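You operate a simulated robot arm through the tools that you are given. There is no shell and no other tool.

You run a simulated robot arm. Do the job below in one go: nothing can be reset, and whatever is moved stays where it is left.

JOB
Pull the blue end plug out of the grey core and stand it in the grey tray.
Fine: hold the core on the small round plate with the blue lever; loosen the lever at the end.

Only the result counts: the job must be done as asked and must still hold three seconds after the hand-in. Knocking over, shifting, dropping, spilling or breaking anything else fails it.

ROBOT AND FRAMES
A 7-joint arm with a three-finger gripper, fixed in place. Base frame: the origin is on the floor under the middle of its stand, x ahead of it, y to its left, z up; the work surface is at about z = 800. Units: mm, rad, N and s.
It reaches about 1342 mm from its shoulder. Its first joint turns from -2.897 to 2.897 rad. Payload 2.69 kg.
The TCP is the grasp point between the finger pads, 30 mm short of the fingertips. In the tool frame z runs along the fingers and y along their closing line. The gripper opens to 128 mm; its body begins 117 mm behind the TCP.
Orientation is that of the tool frame in the base frame, as a unit quaternion [x, y, z, w]. With the fingers straight down and closing along the base's y, the tool's x points along the base's -x, its y along +y and its z along -z.

CONTROLS
- The arm moves only by the tool play_rows. Its argument "moves" is a list of rows, each a list of 7 numbers: the shift along the tool's x, y, z in mm, then the turn, a rotation vector about the tool's x, y, z in rad, then the finger opening in mm, from 0 to 128. In form: [[x, y, z, wx, wy, wz, fingers], ...]. A call has 1 to 20 rows; each row is the pose to reach, as a shift and turn from the pose commanded when the call began, along the tool's axes at that moment. Rows are played at 5 a second. More than 50 mm and 0.15 rad between two rows, or a gripper value outside its range, and nothing of the call is played. A pose out of reach is approached as far as the arm can. The call stops where the force on the tool passes 90 N (or 10 N more than at its start, if that is more) or the arm is blocked; 0.2 s more then pass. The fingers move at their own pace (about 127 mm/s each) and stop on an object; they squeeze with about 45 N. The grip force told is the motor's: it shows also when the fingers shut on nothing. Time passes only in rows, and 0.2 s behind the last, so rows that repeat a pose let the fingers close. It gives the time, the measured TCP pose, the force on the tool (base axes), the opening and the grip force at its end, in the units of the frame above (readings bear some noise), with the torque about the TCP (base axes, N m) and any sound that the robot's microphone picked up, and new pictures: "show" is both (left out), scene, wrist or none.
- Cameras (640 x 400 px; columns grow to the right, rows downward): "scene" is fixed at [51.3, -500.7, 1516.9]; the picture's right is [0.61, -0.80, 0.00], its down [-0.37, -0.28, -0.89] and it looks along [0.71, 0.54, -0.46] (base axes); focal length 312 px, centre (320, 200). "wrist" rides on the gripper at [58, 54, -131] in the tool frame; the picture's right is [-0.68, 0.74, 0.00], its down [-0.62, -0.57, -0.55] and it looks along [-0.40, -0.37, 0.84] (tool axes); focal length 234 px, centre (320, 200). There is no depth. A picture from a camera that has moved, and an enlarged one, comes with that camera's place and axes in the base frame and with its lens.
- move_column(by): moves the trunk up (or, below 0, down) by that many mm; the arm rides with it, the base frame stays. It gives what a move gives, with no picture.
- zoom(camera, box): a new picture of the part [left, top, right, bottom] of that camera's present view, enlarged. The clock stands still meanwhile.
- sign_off(): hands the job in; it is judged then, once.

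Places have to be worked out from the pictures, the camera data and where the tool is seen. Open the gripper and draw the arm clear of the work before you hand the job in, unless the task says otherwise.

The tools are called as a command line: name --pt "numbers of a row" for each row, then --argument value for the rest, lists and objects as JSON in quotes. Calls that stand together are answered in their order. play_rows: Moves the arm, as the interface text tells. Its arguments: {"type":"object","properties":{"moves":{"type":"array","items":{"type":"array","items":{"type":"number"}}},"show":{"type":"string","enum":["both","scene","wrist","none"]}},"required":["moves"]} The other tools are called the same way: move_column (by) moves the trunk up or down; zoom (camera, box) takes an enlarged picture of a part of a camera's view; sign_off () hands the job in.

At the start:

```text
clock: 0.0
tcp_pos: [683.9, 71.1, 1087.9]
ee_rot: [0.0, 1.0, 0.0, -0.001]
wrist_force: [0.3, -0.2, 0.4]
ft_torque: [-0.01, 0.0, 0.0]
gripper_width: 128.0
grip_force: 0.1
trunk travel left (down, up): [-150.0, 200.0]
```

scene: 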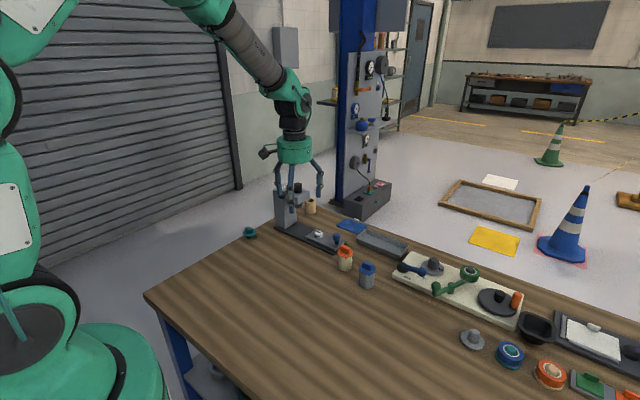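
wrist: 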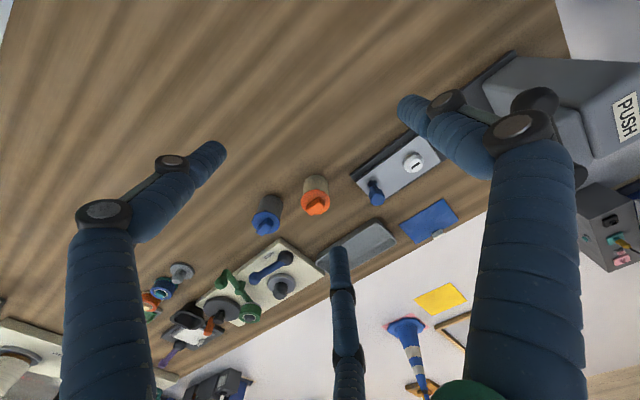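

I'll start by enlarging the parts of the scene that matter: the plugs, the plate with the levers, and the trays.

zoom --camera "scene" --box '[320, 220, 480, 320]'

zoom --camera "scene" --box '[380, 240, 540, 340]'

zoom --camera "scene" --box '[230, 170, 390, 270]'

zoom --camera "scene" --box '[440, 290, 640, 400]'

zoom --camera "wrist" --box '[120, 140, 440, 340]'

```text
4.00 times, centred on (400, 270) of scene
camera zoom: at [51.3, -500.7, 1516.9], right [0.61, -0.8, 0.0], down [-0.37, -0.28, -0.89], along [0.71, 0.54, -0.46], focal length 1250 px, centre (0, -80)
```

zoom: 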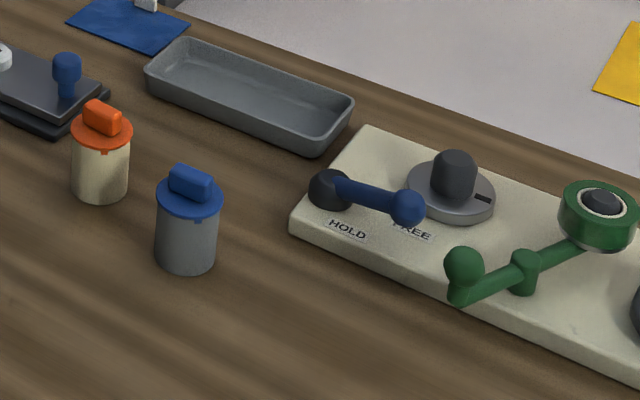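

```text
4.00 times, centred on (460, 290) of scene
camera zoom: at [51.3, -500.7, 1516.9], right [0.61, -0.8, 0.0], down [-0.37, -0.28, -0.89], along [0.71, 0.54, -0.46], focal length 1250 px, centre (-240, -160)
```

zoom: 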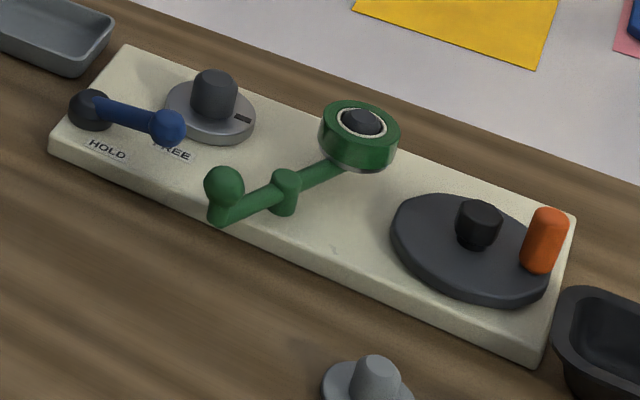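

```text
4.00 times, centred on (310, 220) of scene
camera zoom: at [51.3, -500.7, 1516.9], right [0.61, -0.8, 0.0], down [-0.37, -0.28, -0.89], along [0.71, 0.54, -0.46], focal length 1250 px, centre (360, 120)
```

zoom: 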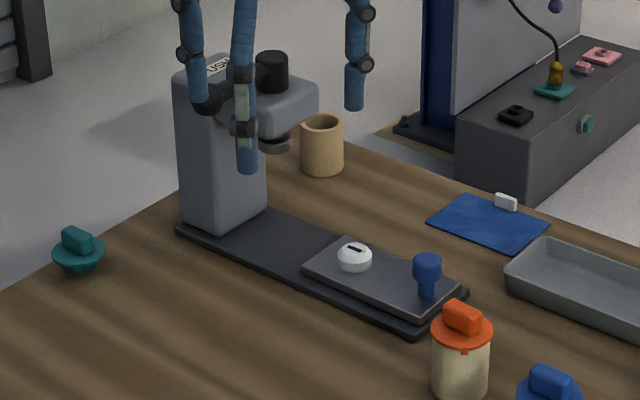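

```text
3.20 times, centred on (540, 345) of scene
camera zoom: at [51.3, -500.7, 1516.9], right [0.61, -0.8, 0.0], down [-0.37, -0.28, -0.89], along [0.71, 0.54, -0.46], focal length 1000 px, centre (-384, -264)
```

zoom: 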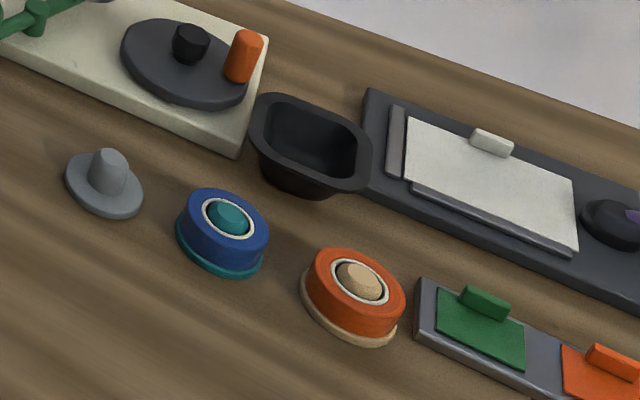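

```text
2.00 times, centred on (280, 240) of wrist
camera zoom: at [625.7, 125.1, 1218.4], right [0.68, 0.74, 0.0], down [0.62, -0.57, 0.55], along [0.4, -0.37, -0.84], focal length 468 px, centre (400, 120)
```

zoom: 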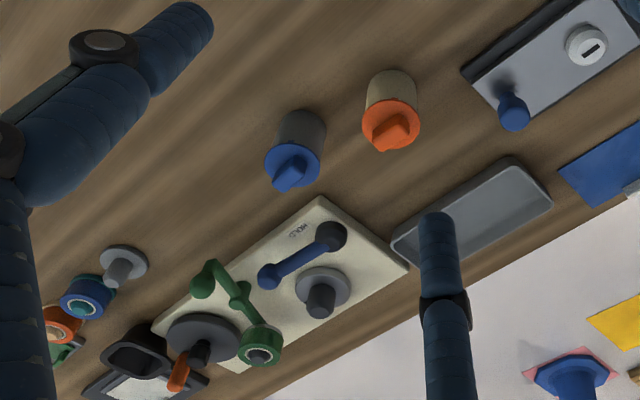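

The grey core with the blue plug stands at about (769, -148, 800). The small round plate is at about (943, -303), the blue lever beside it, and the grey tray around (1000, -87). I'll move the hand over toward the board to look closer.

play_rows --pt "-15 -31 6 0 0 0 128" --pt "-30 -62 12 0 0 0 128" --pt "-45 -94 18 0 0 0 128" --pt "-60 -125 24 0 0 0 128" --pt "-75 -157 30 0 0 0 128" --pt "-90 -188 36 0 0 0 128" --pt "-105 -220 42 0 0 0 128" --pt "-116 -251 48 0 0 0 128" --show "both"

```text
clock: 1.8
tcp_pos: [801.0, -179.6, 1038.8]
ee_rot: [0.0, 1.0, 0.0, 0.0]
wrist_force: [-0.6, 0.5, -0.5]
ft_torque: [-0.01, -0.02, 0.02]
gripper_width: 127.8
grip_force: 0.0
trunk travel left (down, up): [-150.0, 200.0]
camera wrist: at [742.9, -125.2, 1170.2], right [0.68, 0.74, 0.0], down [0.62, -0.57, 0.55], along [0.4, -0.37, -0.84], focal length 234 px, centre (320, 200)
```

scene: 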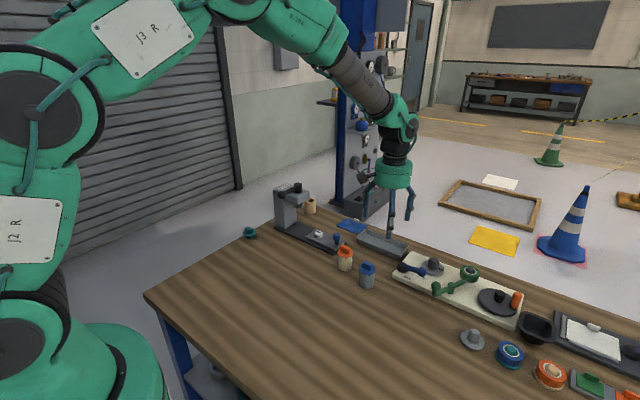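
wrist: 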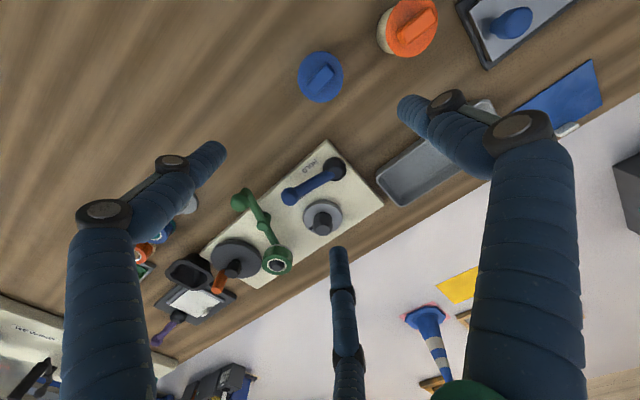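

zoom --camera "wrist" --box '[220, 140, 400, 252]'

zoom --camera "scene" --box '[390, 245, 470, 295]'

zoom --camera "scene" --box '[330, 235, 410, 295]'

```text
3.56 times, centred on (310, 196) of wrist
camera zoom: at [742.9, -125.2, 1170.2], right [0.68, 0.74, 0.0], down [0.62, -0.57, 0.55], along [0.4, -0.37, -0.84], focal length 833 px, centre (356, 214)
```

zoom: 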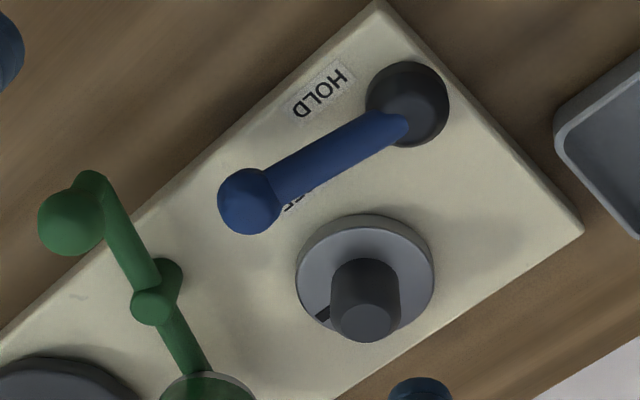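

```text
8.00 times, centred on (430, 270) of scene
camera zoom: at [51.3, -500.7, 1516.9], right [0.61, -0.8, 0.0], down [-0.37, -0.28, -0.89], along [0.71, 0.54, -0.46], focal length 2500 px, centre (-560, -360)
```

zoom: 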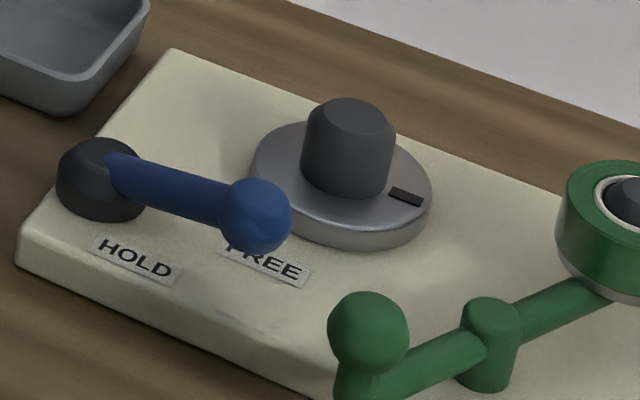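

```text
6.67 times, centred on (370, 265) of scene
camera zoom: at [51.3, -500.7, 1516.9], right [0.61, -0.8, 0.0], down [-0.37, -0.28, -0.89], along [0.71, 0.54, -0.46], focal length 2083 px, centre (-13, -233)
```

zoom: 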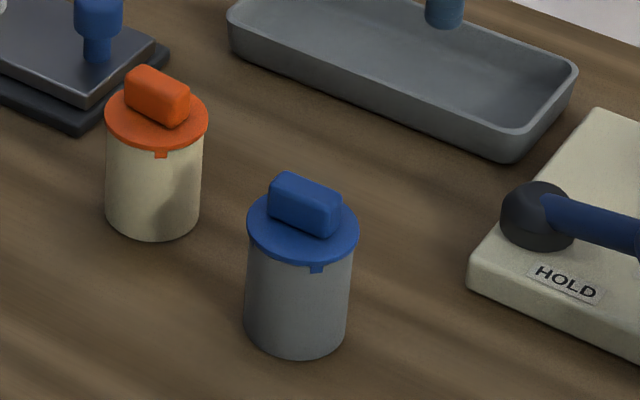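

Board edges line up with the base axes, the lever pivot is near (874, -220) and its ball near (853, -290, 864). I'll go lower for a closer view of the lever, the labels and the spigot.

play_rows --pt "-8 -13 40 0 0 0 128" --pt "-15 -26 79 0 0 0 128" --pt "-15 -26 79 0 0 0 128" --show "wrist"

zoom --camera "wrist" --box '[200, 100, 420, 238]'

```text
clock: 2.6
tcp_pos: [815.3, -205.3, 960.7]
ee_rot: [0.0, 1.0, 0.0, 0.0]
wrist_force: [0.9, -0.4, -0.9]
ft_torque: [0.06, 0.03, 0.02]
gripper_width: 127.8
grip_force: 0.1
trunk travel left (down, up): [-150.0, 200.0]
camera wrist: at [757.4, -152.3, 1090.4], right [0.68, 0.74, 0.0], down [0.62, -0.57, 0.55], along [0.4, -0.37, -0.84], focal length 234 px, centre (320, 200)
```

wrist: 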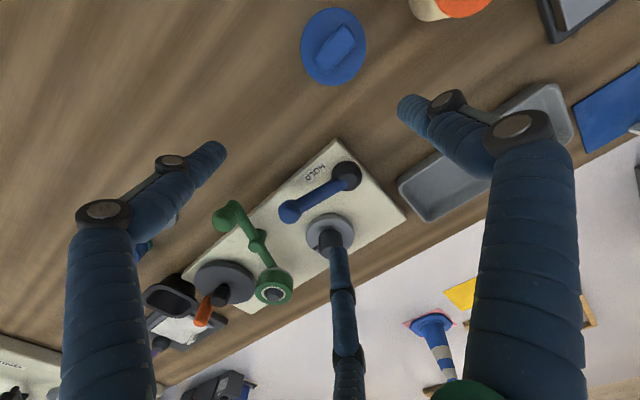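

```text
2.90 times, centred on (310, 169) of wrist
camera zoom: at [757.4, -152.3, 1090.4], right [0.68, 0.74, 0.0], down [0.62, -0.57, 0.55], along [0.4, -0.37, -0.84], focal length 679 px, centre (349, 290)
```

zoom: 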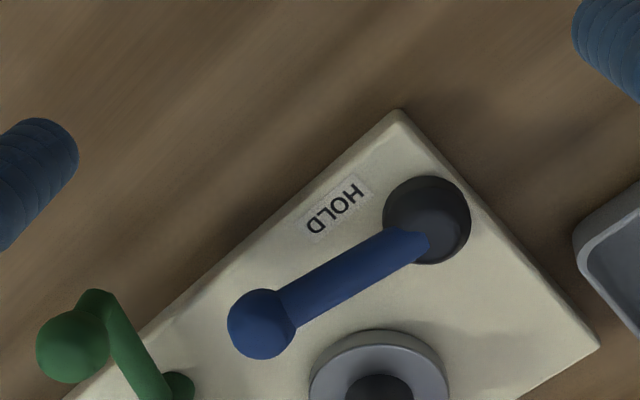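

I'll take a precise look at the core and plug from here, and at the tray.

zoom --camera "wrist" --box '[270, 0, 398, 80]'

zoom --camera "scene" --box '[346, 255, 394, 285]'

zoom --camera "scene" --box '[350, 225, 414, 265]'

```text
5.00 times, centred on (334, 40) of wrist
camera zoom: at [757.4, -152.3, 1090.4], right [0.68, 0.74, 0.0], down [0.62, -0.57, 0.55], along [0.4, -0.37, -0.84], focal length 1171 px, centre (250, 1000)
```

zoom: 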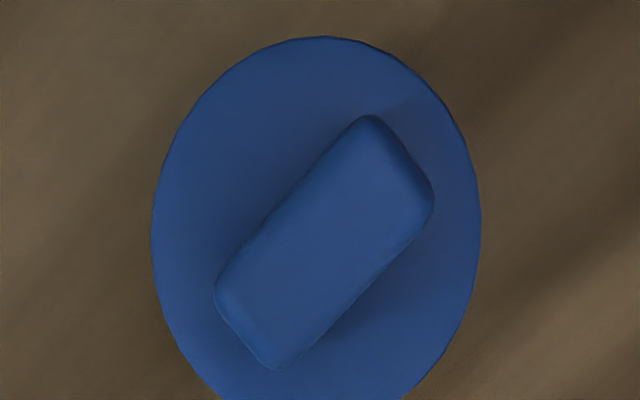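

```text
13.33 times, centred on (370, 270) of scene
camera zoom: at [51.3, -500.7, 1516.9], right [0.61, -0.8, 0.0], down [-0.37, -0.28, -0.89], along [0.71, 0.54, -0.46], focal length 4166 px, centre (-347, -733)
```

zoom: 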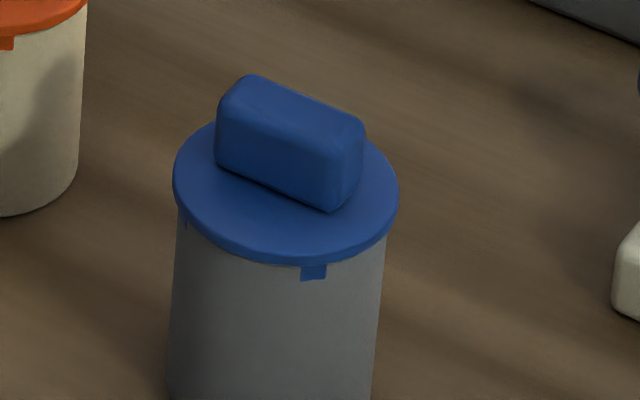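

```text
10.00 times, centred on (382, 245) of scene
camera zoom: at [51.3, -500.7, 1516.9], right [0.61, -0.8, 0.0], down [-0.37, -0.28, -0.89], along [0.71, 0.54, -0.46], focal length 3125 px, centre (-300, -250)
```

zoom: 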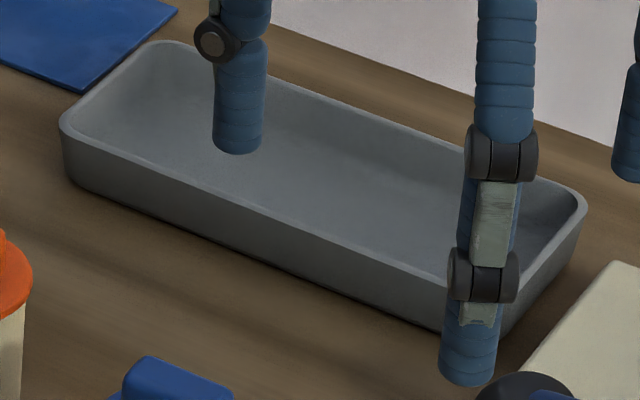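

The bar of the plug lies along base y, about 31 x 16 mm, centred at about (765, -145), and the core is about 50 mm across. I'll move over the core with the fingers partly closed, since the orange plug stands nearby, and check that I'm centred.

play_rows --pt "25 30 0 0 0 0 90" --pt "50 60 0 0 0 0 90" --pt "50 60 25 0 0 0 90" --pt "50 60 25 0 0 0 90" --show "both"

zoom --camera "wrist" --box '[220, 120, 420, 245]'

zoom --camera "scene" --box '[320, 215, 416, 295]'

```text
clock: 3.6
tcp_pos: [764.6, -144.0, 936.0]
ee_rot: [0.0, 1.0, 0.0, -0.001]
wrist_force: [-0.2, -1.1, -0.5]
ft_torque: [-0.02, 0.04, -0.02]
gripper_width: 90.0
grip_force: 0.1
trunk travel left (down, up): [-150.0, 200.0]
camera wrist: at [706.4, -90.6, 1065.0], right [0.68, 0.74, 0.0], down [0.62, -0.57, 0.55], along [0.4, -0.37, -0.84], focal length 234 px, centre (320, 200)
```

scene: 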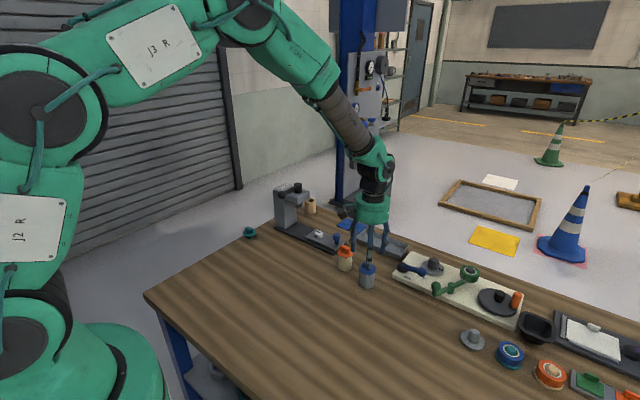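
wrist: 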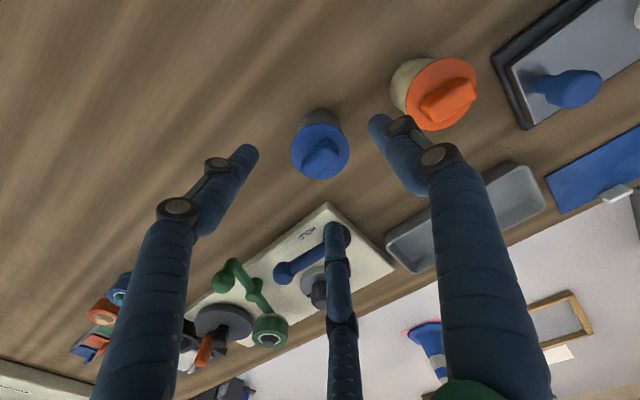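

```text
3.20 times, centred on (320, 182) of wrist
camera zoom: at [706.4, -90.6, 1065.0], right [0.68, 0.74, 0.0], down [0.62, -0.57, 0.55], along [0.4, -0.37, -0.84], focal length 749 px, centre (320, 256)
```

zoom: 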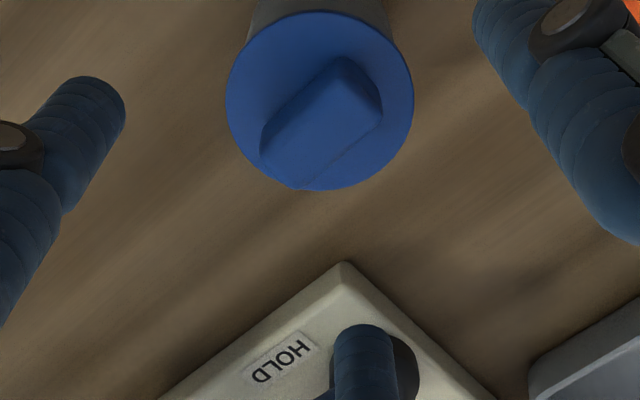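

```text
5.00 times, centred on (368, 255) of scene
camera zoom: at [51.3, -500.7, 1516.9], right [0.61, -0.8, 0.0], down [-0.37, -0.28, -0.89], along [0.71, 0.54, -0.46], focal length 1562 px, centre (80, -75)
```

zoom: 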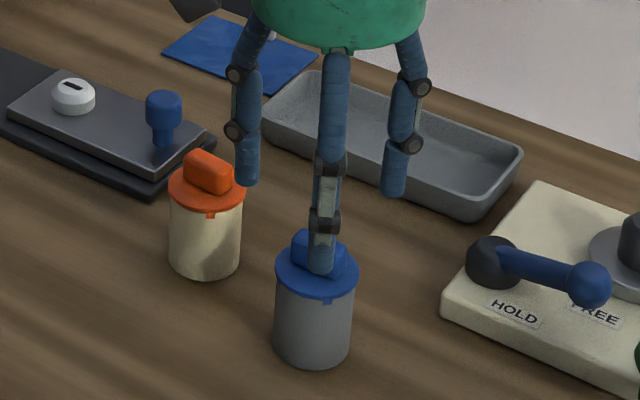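

The flange centre lies under the TCP within about 1 mm. I'll go down to grip the core body low, with the tips just above the table.

play_rows --pt "0 0 25 0 0 0 90" --pt "0 0 50 0 0 0 90" --pt "0 0 75 0 0 0 90" --pt "0 0 90 0 0 0 90" --pt "0 0 98 0 0 0 90" --pt "0 0 98 0 0 0 90" --show "both"

zoom --camera "scene" --box '[320, 215, 416, 295]'

```text
clock: 5.0
tcp_pos: [764.7, -145.4, 838.8]
ee_rot: [-0.001, 1.0, 0.0, -0.001]
wrist_force: [0.2, -0.2, -0.4]
ft_torque: [0.02, -0.01, -0.01]
gripper_width: 90.0
grip_force: 0.0
trunk travel left (down, up): [-150.0, 200.0]
camera wrist: at [706.0, -91.8, 967.8], right [0.68, 0.74, 0.0], down [0.62, -0.57, 0.55], along [0.4, -0.37, -0.84], focal length 234 px, centre (320, 200)
```

scene: 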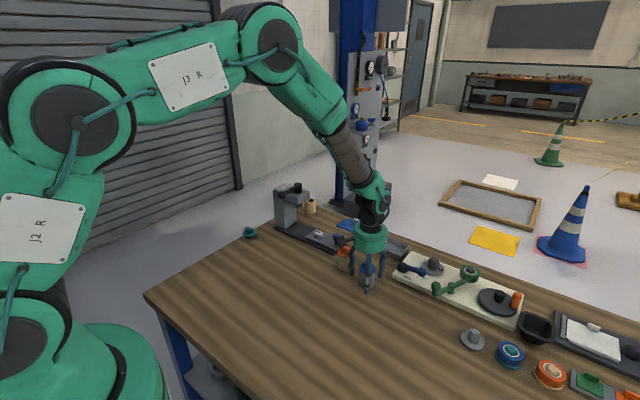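
wrist: 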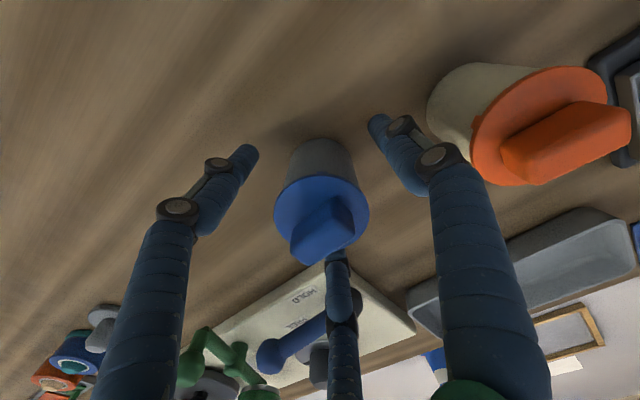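

```text
5.00 times, centred on (368, 255) of scene
camera zoom: at [51.3, -500.7, 1516.9], right [0.61, -0.8, 0.0], down [-0.37, -0.28, -0.89], along [0.71, 0.54, -0.46], focal length 1562 px, centre (80, -75)
```

zoom: 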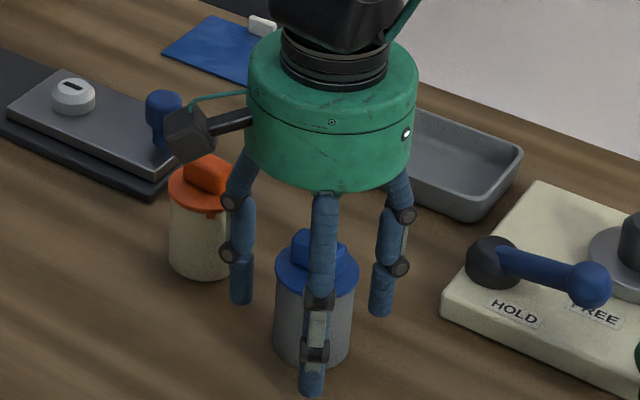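

Fingers surround the core with clear space. Closing on it now.

play_rows --pt "0 0 0 0 0 0 70" --pt "0 0 0 0 0 0 55" --pt "0 0 0 0 0 0 40" --pt "0 0 0 0 0 0 30" --pt "0 0 0 0 0 0 30" --show "both"

zoom --camera "scene" --box '[320, 215, 416, 295]'

```text
clock: 6.2
tcp_pos: [764.9, -146.1, 837.9]
ee_rot: [0.001, 1.0, 0.0, -0.001]
wrist_force: [0.1, -0.5, -0.5]
ft_torque: [-0.02, -0.02, 0.02]
gripper_width: 48.2
grip_force: 45.1
trunk travel left (down, up): [-150.0, 200.0]
camera wrist: at [705.8, -91.7, 967.9], right [0.68, 0.74, 0.0], down [0.62, -0.57, 0.55], along [0.4, -0.37, -0.84], focal length 234 px, centre (320, 200)
```

scene: 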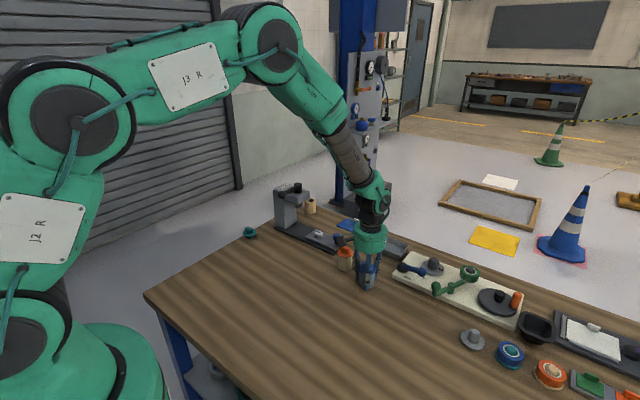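
wrist: 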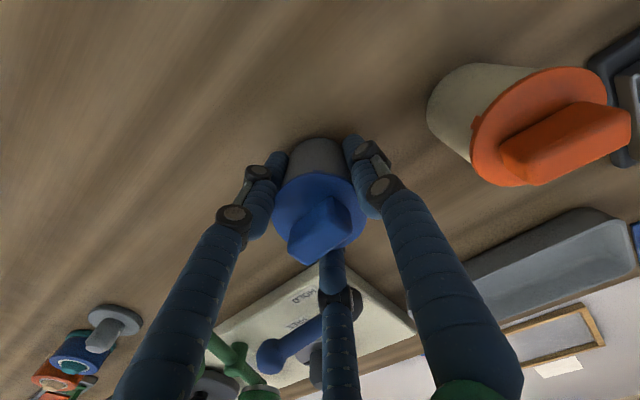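

```text
5.00 times, centred on (368, 255) of scene
camera zoom: at [51.3, -500.7, 1516.9], right [0.61, -0.8, 0.0], down [-0.37, -0.28, -0.89], along [0.71, 0.54, -0.46], focal length 1562 px, centre (80, -75)
```

zoom: 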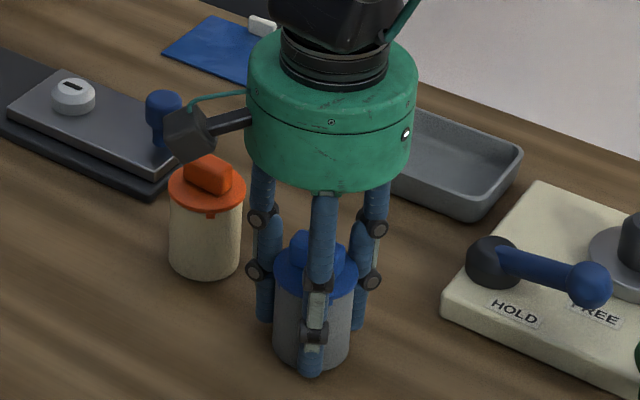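

Gripped at 48 mm width. I'll lift it straight up and check that the core and plug come along.

play_rows --pt "0 0 -5 0 0 0 30" --pt "0 0 -15 0 0 0 30" --pt "0 0 -40 0 0 0 30" --pt "0 0 -80 0 0 0 30" --pt "0 0 -120 0 0 0 30" --pt "0 0 -160 0 0 0 30" --pt "0 0 -160 0 0 0 30" --show "both"

zoom --camera "scene" --box '[310, 165, 422, 245]'

```text
clock: 7.8
tcp_pos: [762.4, -146.8, 999.8]
ee_rot: [0.001, 1.0, 0.0, 0.0]
wrist_force: [-0.4, 0.6, -0.5]
ft_torque: [0.0, -0.09, 0.01]
gripper_width: 48.4
grip_force: 44.9
trunk travel left (down, up): [-150.0, 200.0]
camera wrist: at [704.1, -92.7, 1129.4], right [0.68, 0.74, 0.0], down [0.62, -0.57, 0.55], along [0.4, -0.37, -0.84], focal length 234 px, centre (320, 200)
```

scene: 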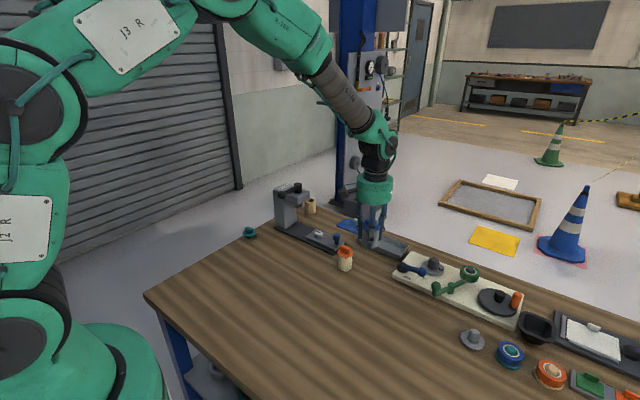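
wrist: 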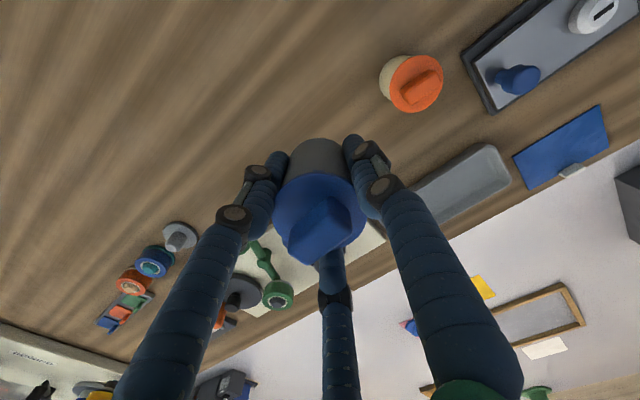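

```text
5.00 times, centred on (366, 205) of scene
camera zoom: at [51.3, -500.7, 1516.9], right [0.61, -0.8, 0.0], down [-0.37, -0.28, -0.89], along [0.71, 0.54, -0.46], focal length 1562 px, centre (90, 175)
```

zoom: 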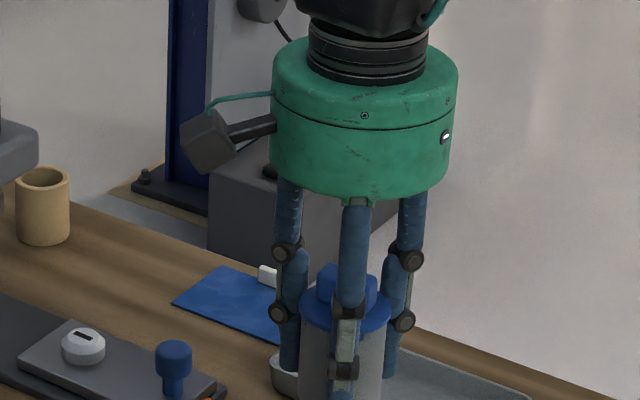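

The core and plug come up together. I'll raise it and tilt it so the scene camera can see the core's underside, to check whether it's hollow or keyed.

play_rows --pt "0 0 -36 0.05 0.1 0 30" --pt "0 0 -72 0.1 0.2 0 30" --pt "0 0 -108 0.15 0.3 0 30" --pt "0 0 -144 0.2 0.4 0 30" --pt "0 0 -180 0.25 0.5 0 30" --pt "0 0 -216 0.3 0.6 0 30" --pt "0 0 -250 0.35 0.7 0 30" --pt "0 0 -250 0.35 0.7 0 30" --show "scene"

```text
clock: 9.6
tcp_pos: [764.6, -145.7, 1248.2]
ee_rot: [0.0, 0.924, -0.17, -0.342]
wrist_force: [-0.3, 0.0, -1.7]
ft_torque: [-0.01, 0.02, 0.02]
gripper_width: 48.5
grip_force: 44.7
trunk travel left (down, up): [-150.0, 200.0]
```

scene: 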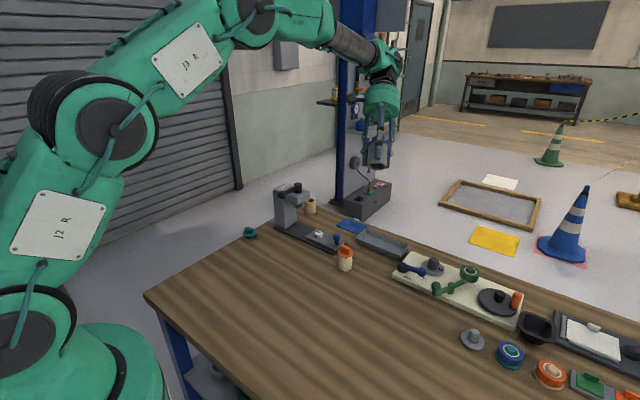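

zoom --camera "scene" --box '[348, 130, 412, 180]'

zoom --camera "scene" --box '[398, 245, 478, 295]'

zoom --camera "scene" --box '[346, 222, 426, 272]'

zoom --camera "scene" --box '[233, 215, 273, 245]'

```text
8.00 times, centred on (380, 155) of scene
camera zoom: at [51.3, -500.7, 1516.9], right [0.61, -0.8, 0.0], down [-0.37, -0.28, -0.89], along [0.71, 0.54, -0.46], focal length 2500 px, centre (-160, 560)
```

zoom: 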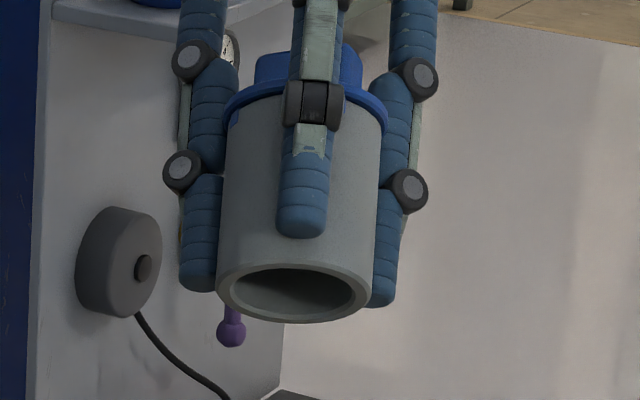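

```text
8.00 times, centred on (438, 270) of scene
camera zoom: at [51.3, -500.7, 1516.9], right [0.61, -0.8, 0.0], down [-0.37, -0.28, -0.89], along [0.71, 0.54, -0.46], focal length 2500 px, centre (-624, -360)
```

zoom: 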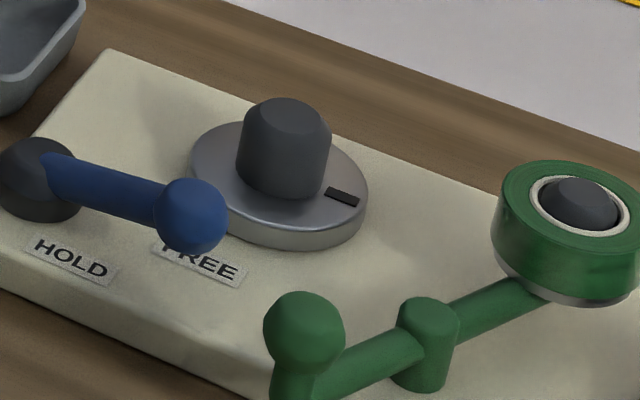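

```text
8.00 times, centred on (386, 247) of scene
camera zoom: at [51.3, -500.7, 1516.9], right [0.61, -0.8, 0.0], down [-0.37, -0.28, -0.89], along [0.71, 0.54, -0.46], focal length 2500 px, centre (-208, -176)
```

zoom: 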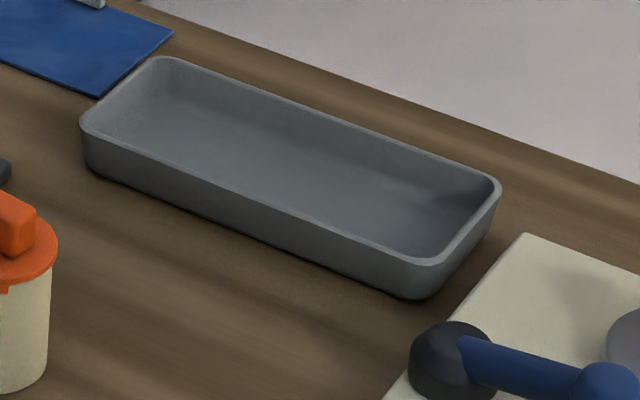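

```text
13.33 times, centred on (253, 230) of scene
camera zoom: at [51.3, -500.7, 1516.9], right [0.61, -0.8, 0.0], down [-0.37, -0.28, -0.89], along [0.71, 0.54, -0.46], focal length 4166 px, centre (1213, -200)
```

zoom: 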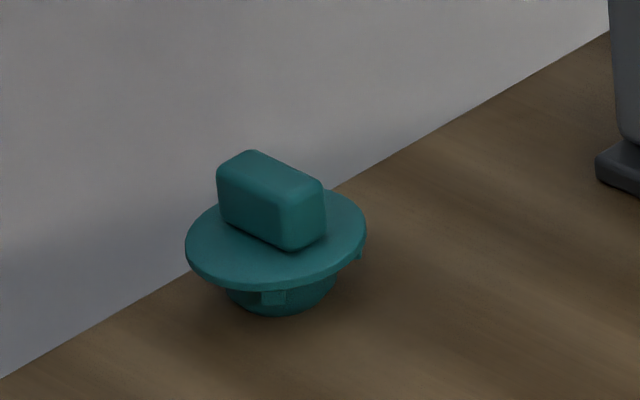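

The core is an open tube, so it goes over the spigot on the round plate. I'll measure its bore against the spigot.

zoom --camera "scene" --box '[368, 150, 400, 174]'

zoom --camera "scene" --box '[418, 252, 450, 280]'

```text
16.00 times, centred on (384, 162) of scene
camera zoom: at [51.3, -500.7, 1516.9], right [0.61, -0.8, 0.0], down [-0.37, -0.28, -0.89], along [0.71, 0.54, -0.46], focal length 4999 px, centre (-704, 808)
```

zoom: 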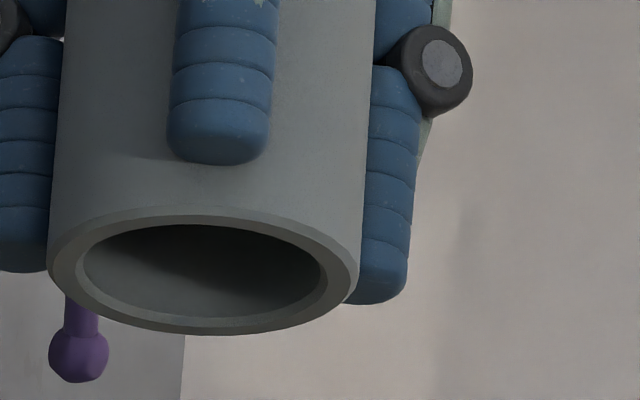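

```text
14.29 times, centred on (434, 266) of scene
camera zoom: at [51.3, -500.7, 1516.9], right [0.61, -0.8, 0.0], down [-0.37, -0.28, -0.89], along [0.71, 0.54, -0.46], focal length 4464 px, centre (-1309, -743)
```

zoom: 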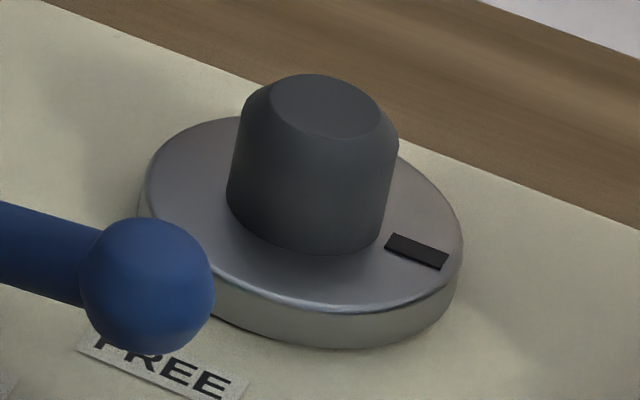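

The bore (about 38 mm) fits the spigot (about 36 mm, chamfered top). I'll turn the tool back to vertical.

play_rows --pt "0 0 0 -0.06 -0.12 0 30" --pt "0 0 0 -0.12 -0.24 0 30" --pt "0 0 0 -0.18 -0.36 0 30" --pt "0 0 0 -0.24 -0.48 0 30" --pt "0 0 0 -0.3 -0.6 0 30" --pt "0 0 0 -0.35 -0.7 0 30" --pt "0 0 0 -0.35 -0.7 0 30" --show "none"

```text
clock: 11.2
tcp_pos: [764.2, -144.5, 1248.4]
ee_rot: [0.0, 1.0, 0.0, 0.001]
wrist_force: [-0.3, 0.9, -0.5]
ft_torque: [0.0, -0.06, 0.03]
gripper_width: 48.2
grip_force: 45.2
trunk travel left (down, up): [-150.0, 200.0]
```

The tool is vertical again. I'll move the core to a point about 55 mm above the spigot, over my estimate (938, -299).

play_rows --pt "-35 -31 30 0 0 0 30" --pt "-66 -58 58 0 0 0 30" --pt "-95 -85 88 0 0 0 30" --pt "-120 -107 125 0 0 0 30" --pt "-142 -126 165 0 0 0 30" --pt "-160 -142 208 0 0 0 30" --pt "-172 -152 250 0 0 0 30" --pt "-174 -154 285 0 0 0 30" --pt "-174 -154 285 0 0 0 30" --show "both"

zoom --camera "wrist" --box '[240, 80, 400, 180]'

zoom --camera "scene" --box '[400, 195, 480, 285]'

```text
refused: row 1 steps farther than a row can; nothing moved
```

```text
4.00 times, centred on (320, 130) of wrist
camera zoom: at [706.4, -91.8, 1378.4], right [0.68, 0.74, 0.0], down [0.62, -0.57, 0.55], along [0.41, -0.37, -0.84], focal length 937 px, centre (320, 480)
```

zoom: 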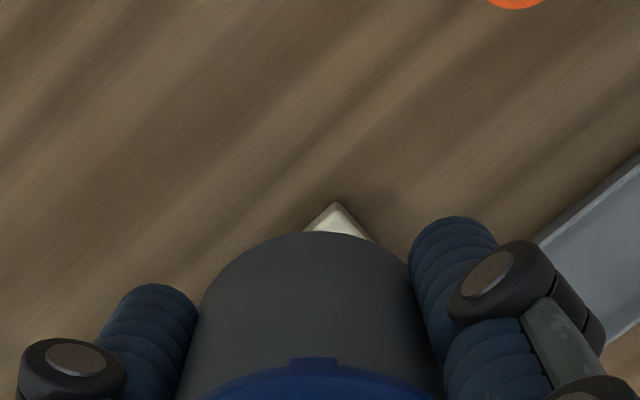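

```text
4.44 times, centred on (440, 240) of scene
camera zoom: at [51.3, -500.7, 1516.9], right [0.61, -0.8, 0.0], down [-0.37, -0.28, -0.89], along [0.71, 0.54, -0.46], focal length 1389 px, centre (-213, 22)
```

zoom: 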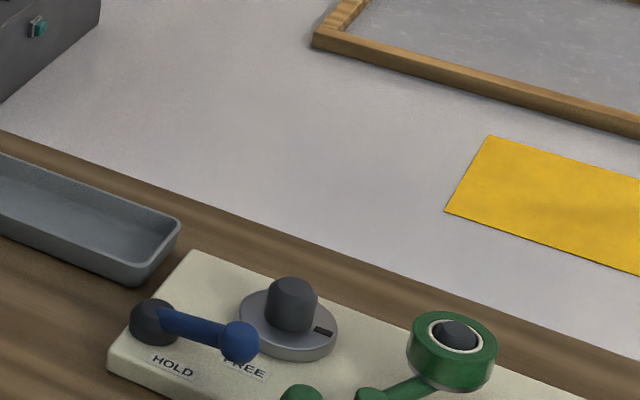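

The first row's step was too long, so nothing moved. I'll use the same path with smaller steps.

play_rows --pt "-26 -23 22 0 0 0 30" --pt "-52 -46 45 0 0 0 30" --pt "-78 -69 70 0 0 0 30" --pt "-102 -90 98 0 0 0 30" --pt "-124 -109 130 0 0 0 30" --pt "-144 -127 164 0 0 0 30" --pt "-160 -142 200 0 0 0 30" --pt "-171 -151 238 0 0 0 30" --pt "-174 -154 270 0 0 0 30" --pt "-174 -154 285 0 0 0 30" --pt "-174 -154 285 0 0 0 30" --show "both"

zoom --camera "wrist" --box '[240, 80, 400, 180]'

zoom --camera "scene" --box '[400, 205, 480, 285]'

```text
clock: 13.6
tcp_pos: [938.5, -299.1, 963.1]
ee_rot: [0.0, 1.0, 0.0, 0.0]
wrist_force: [-0.6, -0.4, -0.6]
ft_torque: [-0.01, 0.0, 0.03]
gripper_width: 48.4
grip_force: 45.1
trunk travel left (down, up): [-150.0, 200.0]
camera wrist: at [880.3, -245.6, 1093.2], right [0.68, 0.74, 0.0], down [0.62, -0.57, 0.55], along [0.4, -0.37, -0.84], focal length 234 px, centre (320, 200)
```

scene: 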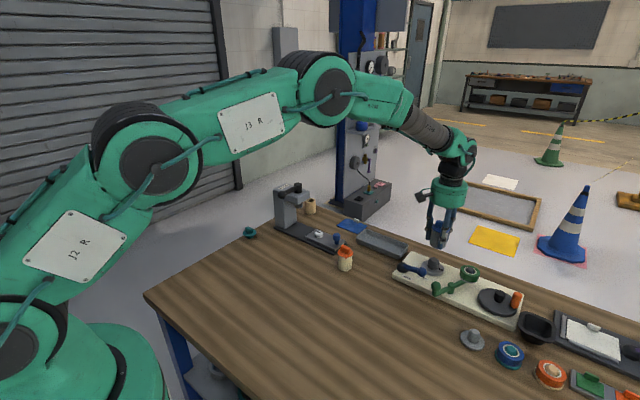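
wrist: 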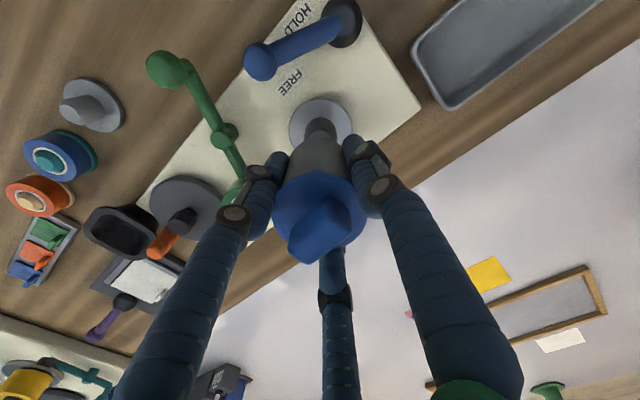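

```text
4.00 times, centred on (320, 130) of wrist
camera zoom: at [880.3, -245.6, 1093.2], right [0.68, 0.74, 0.0], down [0.62, -0.57, 0.55], along [0.4, -0.37, -0.84], focal length 937 px, centre (320, 480)
```

zoom: 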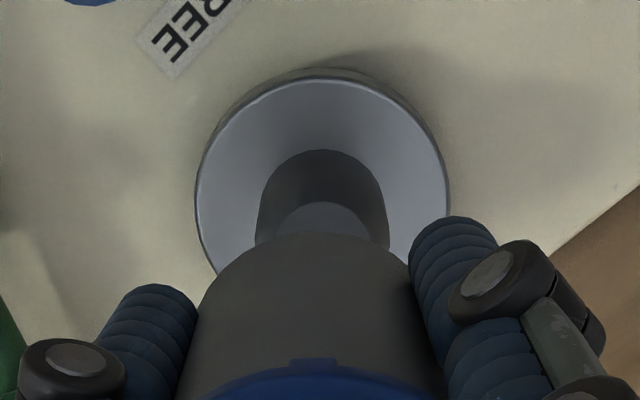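

```text
5.00 times, centred on (440, 245) of scene
camera zoom: at [51.3, -500.7, 1516.9], right [0.61, -0.8, 0.0], down [-0.37, -0.28, -0.89], along [0.71, 0.54, -0.46], focal length 1562 px, centre (-280, -25)
```

zoom: 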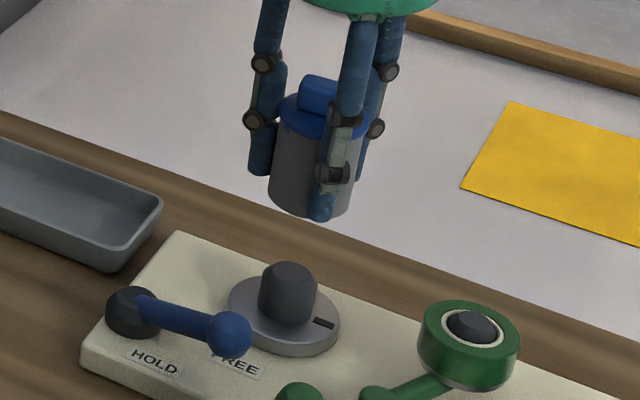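

I'm close to aligned. I'll zoom the scene camera in on the core bottom and the spigot to measure the offset between their axes.

zoom --camera "scene" --box '[424, 222, 456, 252]'

zoom --camera "scene" --box '[418, 250, 450, 280]'

zoom --camera "wrist" --box '[280, 90, 360, 170]'

```text
13.33 times, centred on (440, 237) of scene
camera zoom: at [51.3, -500.7, 1516.9], right [0.61, -0.8, 0.0], down [-0.37, -0.28, -0.89], along [0.71, 0.54, -0.46], focal length 4166 px, centre (-1280, -293)
```

zoom: 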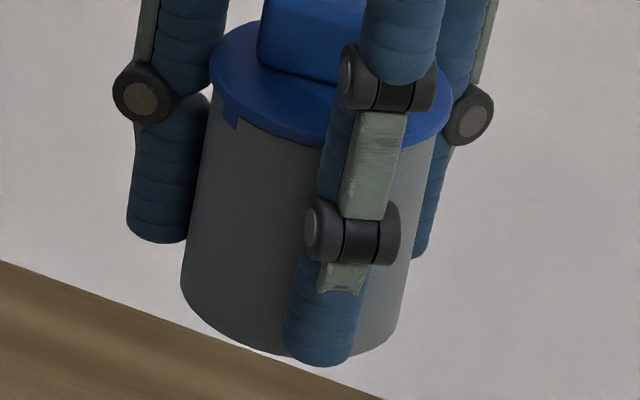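

```text
13.33 times, centred on (434, 265) of scene
camera zoom: at [51.3, -500.7, 1516.9], right [0.61, -0.8, 0.0], down [-0.37, -0.28, -0.89], along [0.71, 0.54, -0.46], focal length 4166 px, centre (-1200, -667)
```

zoom: 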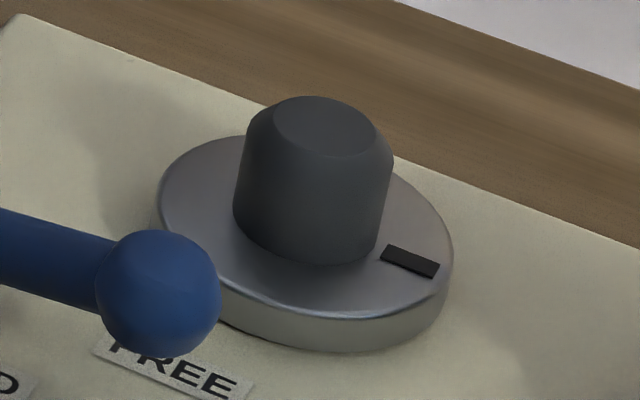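

```text
5.00 times, centred on (320, 130) of wrist
camera zoom: at [880.3, -245.6, 1093.2], right [0.68, 0.74, 0.0], down [0.62, -0.57, 0.55], along [0.4, -0.37, -0.84], focal length 1171 px, centre (320, 550)
```

zoom: 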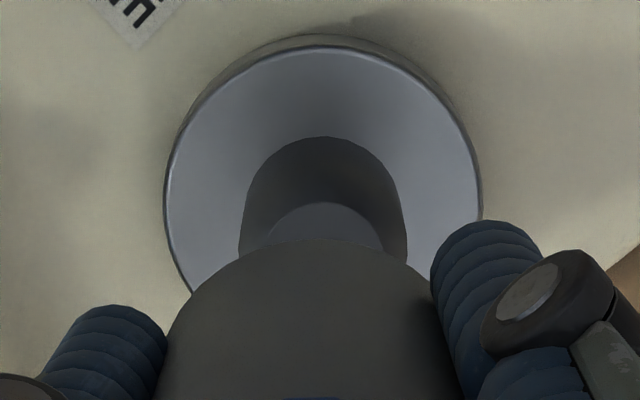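

Relative offset works out to about (+1, +0.4) mm. I'll correct for that and lower to just above the spigot top for another check.

play_rows --pt "-1.1 0.4 20 0 0 0 30" --pt "-1.1 0.4 40 0 0 0 30" --pt "-1.1 0.4 52 0 0 0 30" --pt "-1.1 0.4 52 0 0 0 30" --show "both"

zoom --camera "scene" --box '[416, 235, 456, 280]'

zoom --camera "wrist" --box '[270, 90, 370, 170]'

```text
clock: 14.6
tcp_pos: [940.2, -299.9, 910.4]
ee_rot: [0.0, 1.0, 0.0, 0.0]
wrist_force: [0.4, 0.3, -0.8]
ft_torque: [0.03, 0.01, -0.02]
gripper_width: 48.2
grip_force: 44.8
trunk travel left (down, up): [-150.0, 200.0]
camera wrist: at [882.0, -246.0, 1041.1], right [0.68, 0.74, 0.0], down [0.62, -0.57, 0.55], along [0.4, -0.37, -0.84], focal length 234 px, centre (320, 200)
```

scene: 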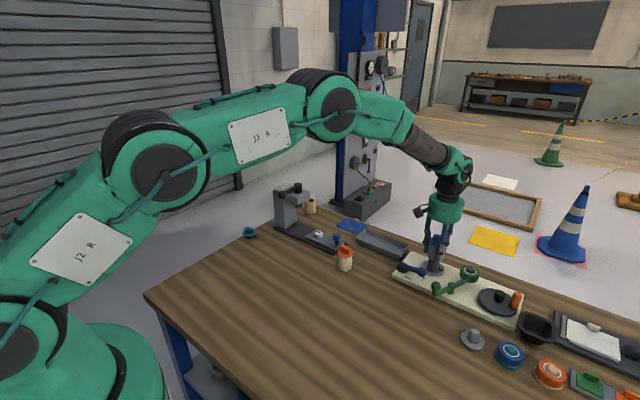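
wrist: 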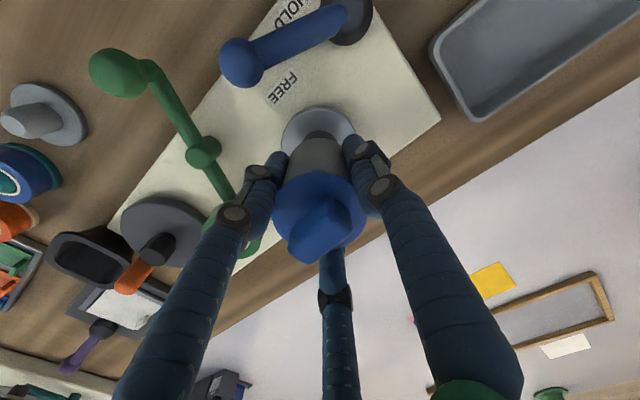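

```text
8.89 times, centred on (436, 258) of scene
camera zoom: at [51.3, -500.7, 1516.9], right [0.61, -0.8, 0.0], down [-0.37, -0.28, -0.89], along [0.71, 0.54, -0.46], focal length 2777 px, centre (-711, -311)
```

zoom: 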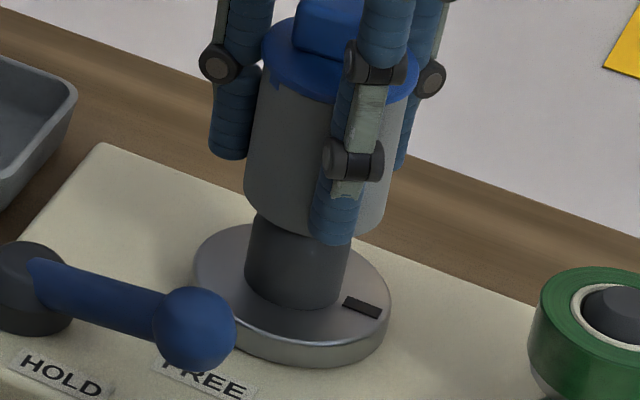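

```text
5.00 times, centred on (320, 130) of wrist
camera zoom: at [882.0, -246.0, 1041.1], right [0.68, 0.74, 0.0], down [0.62, -0.57, 0.55], along [0.4, -0.37, -0.84], focal length 1171 px, centre (320, 550)
```

zoom: 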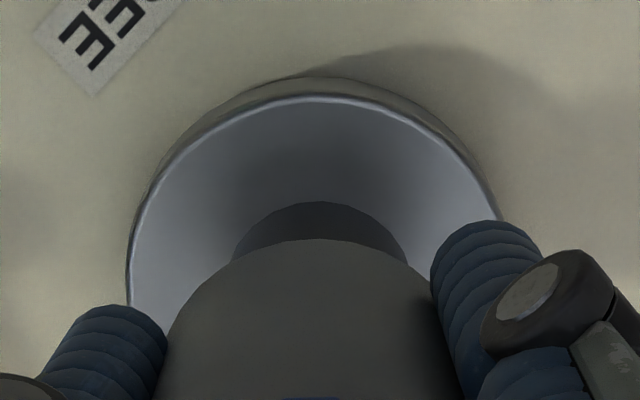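

Core and spigot are lined up in both views. I'll lower the core slowly onto the spigot and watch the forces.

play_rows --pt "0 0 4 0 0 0 30" --pt "0 0 8 0 0 0 30" --pt "0 0 11 0 0 0 30" --pt "0 0 14 0 0 0 30" --pt "0 0 14 0 0 0 30" --show "scene"

zoom --camera "scene" --box '[416, 235, 456, 280]'

```text
clock: 15.8
tcp_pos: [939.7, -298.9, 895.1]
ee_rot: [0.0, 1.0, 0.001, -0.001]
wrist_force: [-0.3, 0.8, -0.7]
ft_torque: [0.03, 0.01, -0.01]
gripper_width: 48.2
grip_force: 44.7
trunk travel left (down, up): [-150.0, 200.0]
```

scene: 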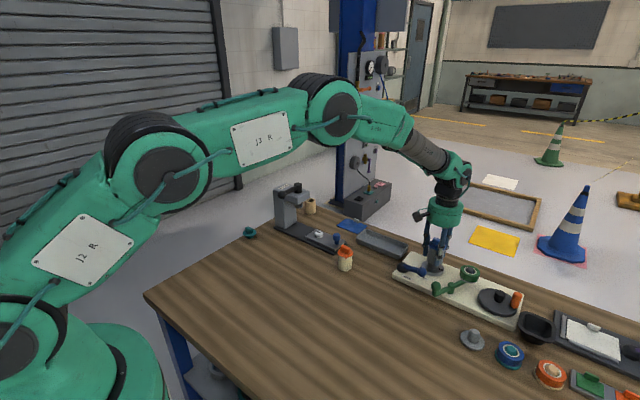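

```text
8.89 times, centred on (436, 258) of scene
camera zoom: at [51.3, -500.7, 1516.9], right [0.61, -0.8, 0.0], down [-0.37, -0.28, -0.89], along [0.71, 0.54, -0.46], focal length 2777 px, centre (-711, -311)
```

zoom: 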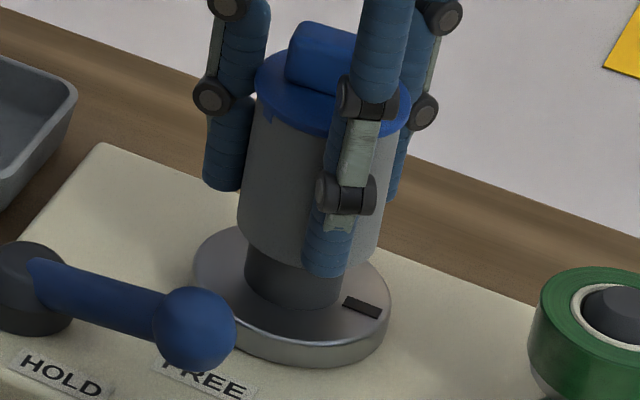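

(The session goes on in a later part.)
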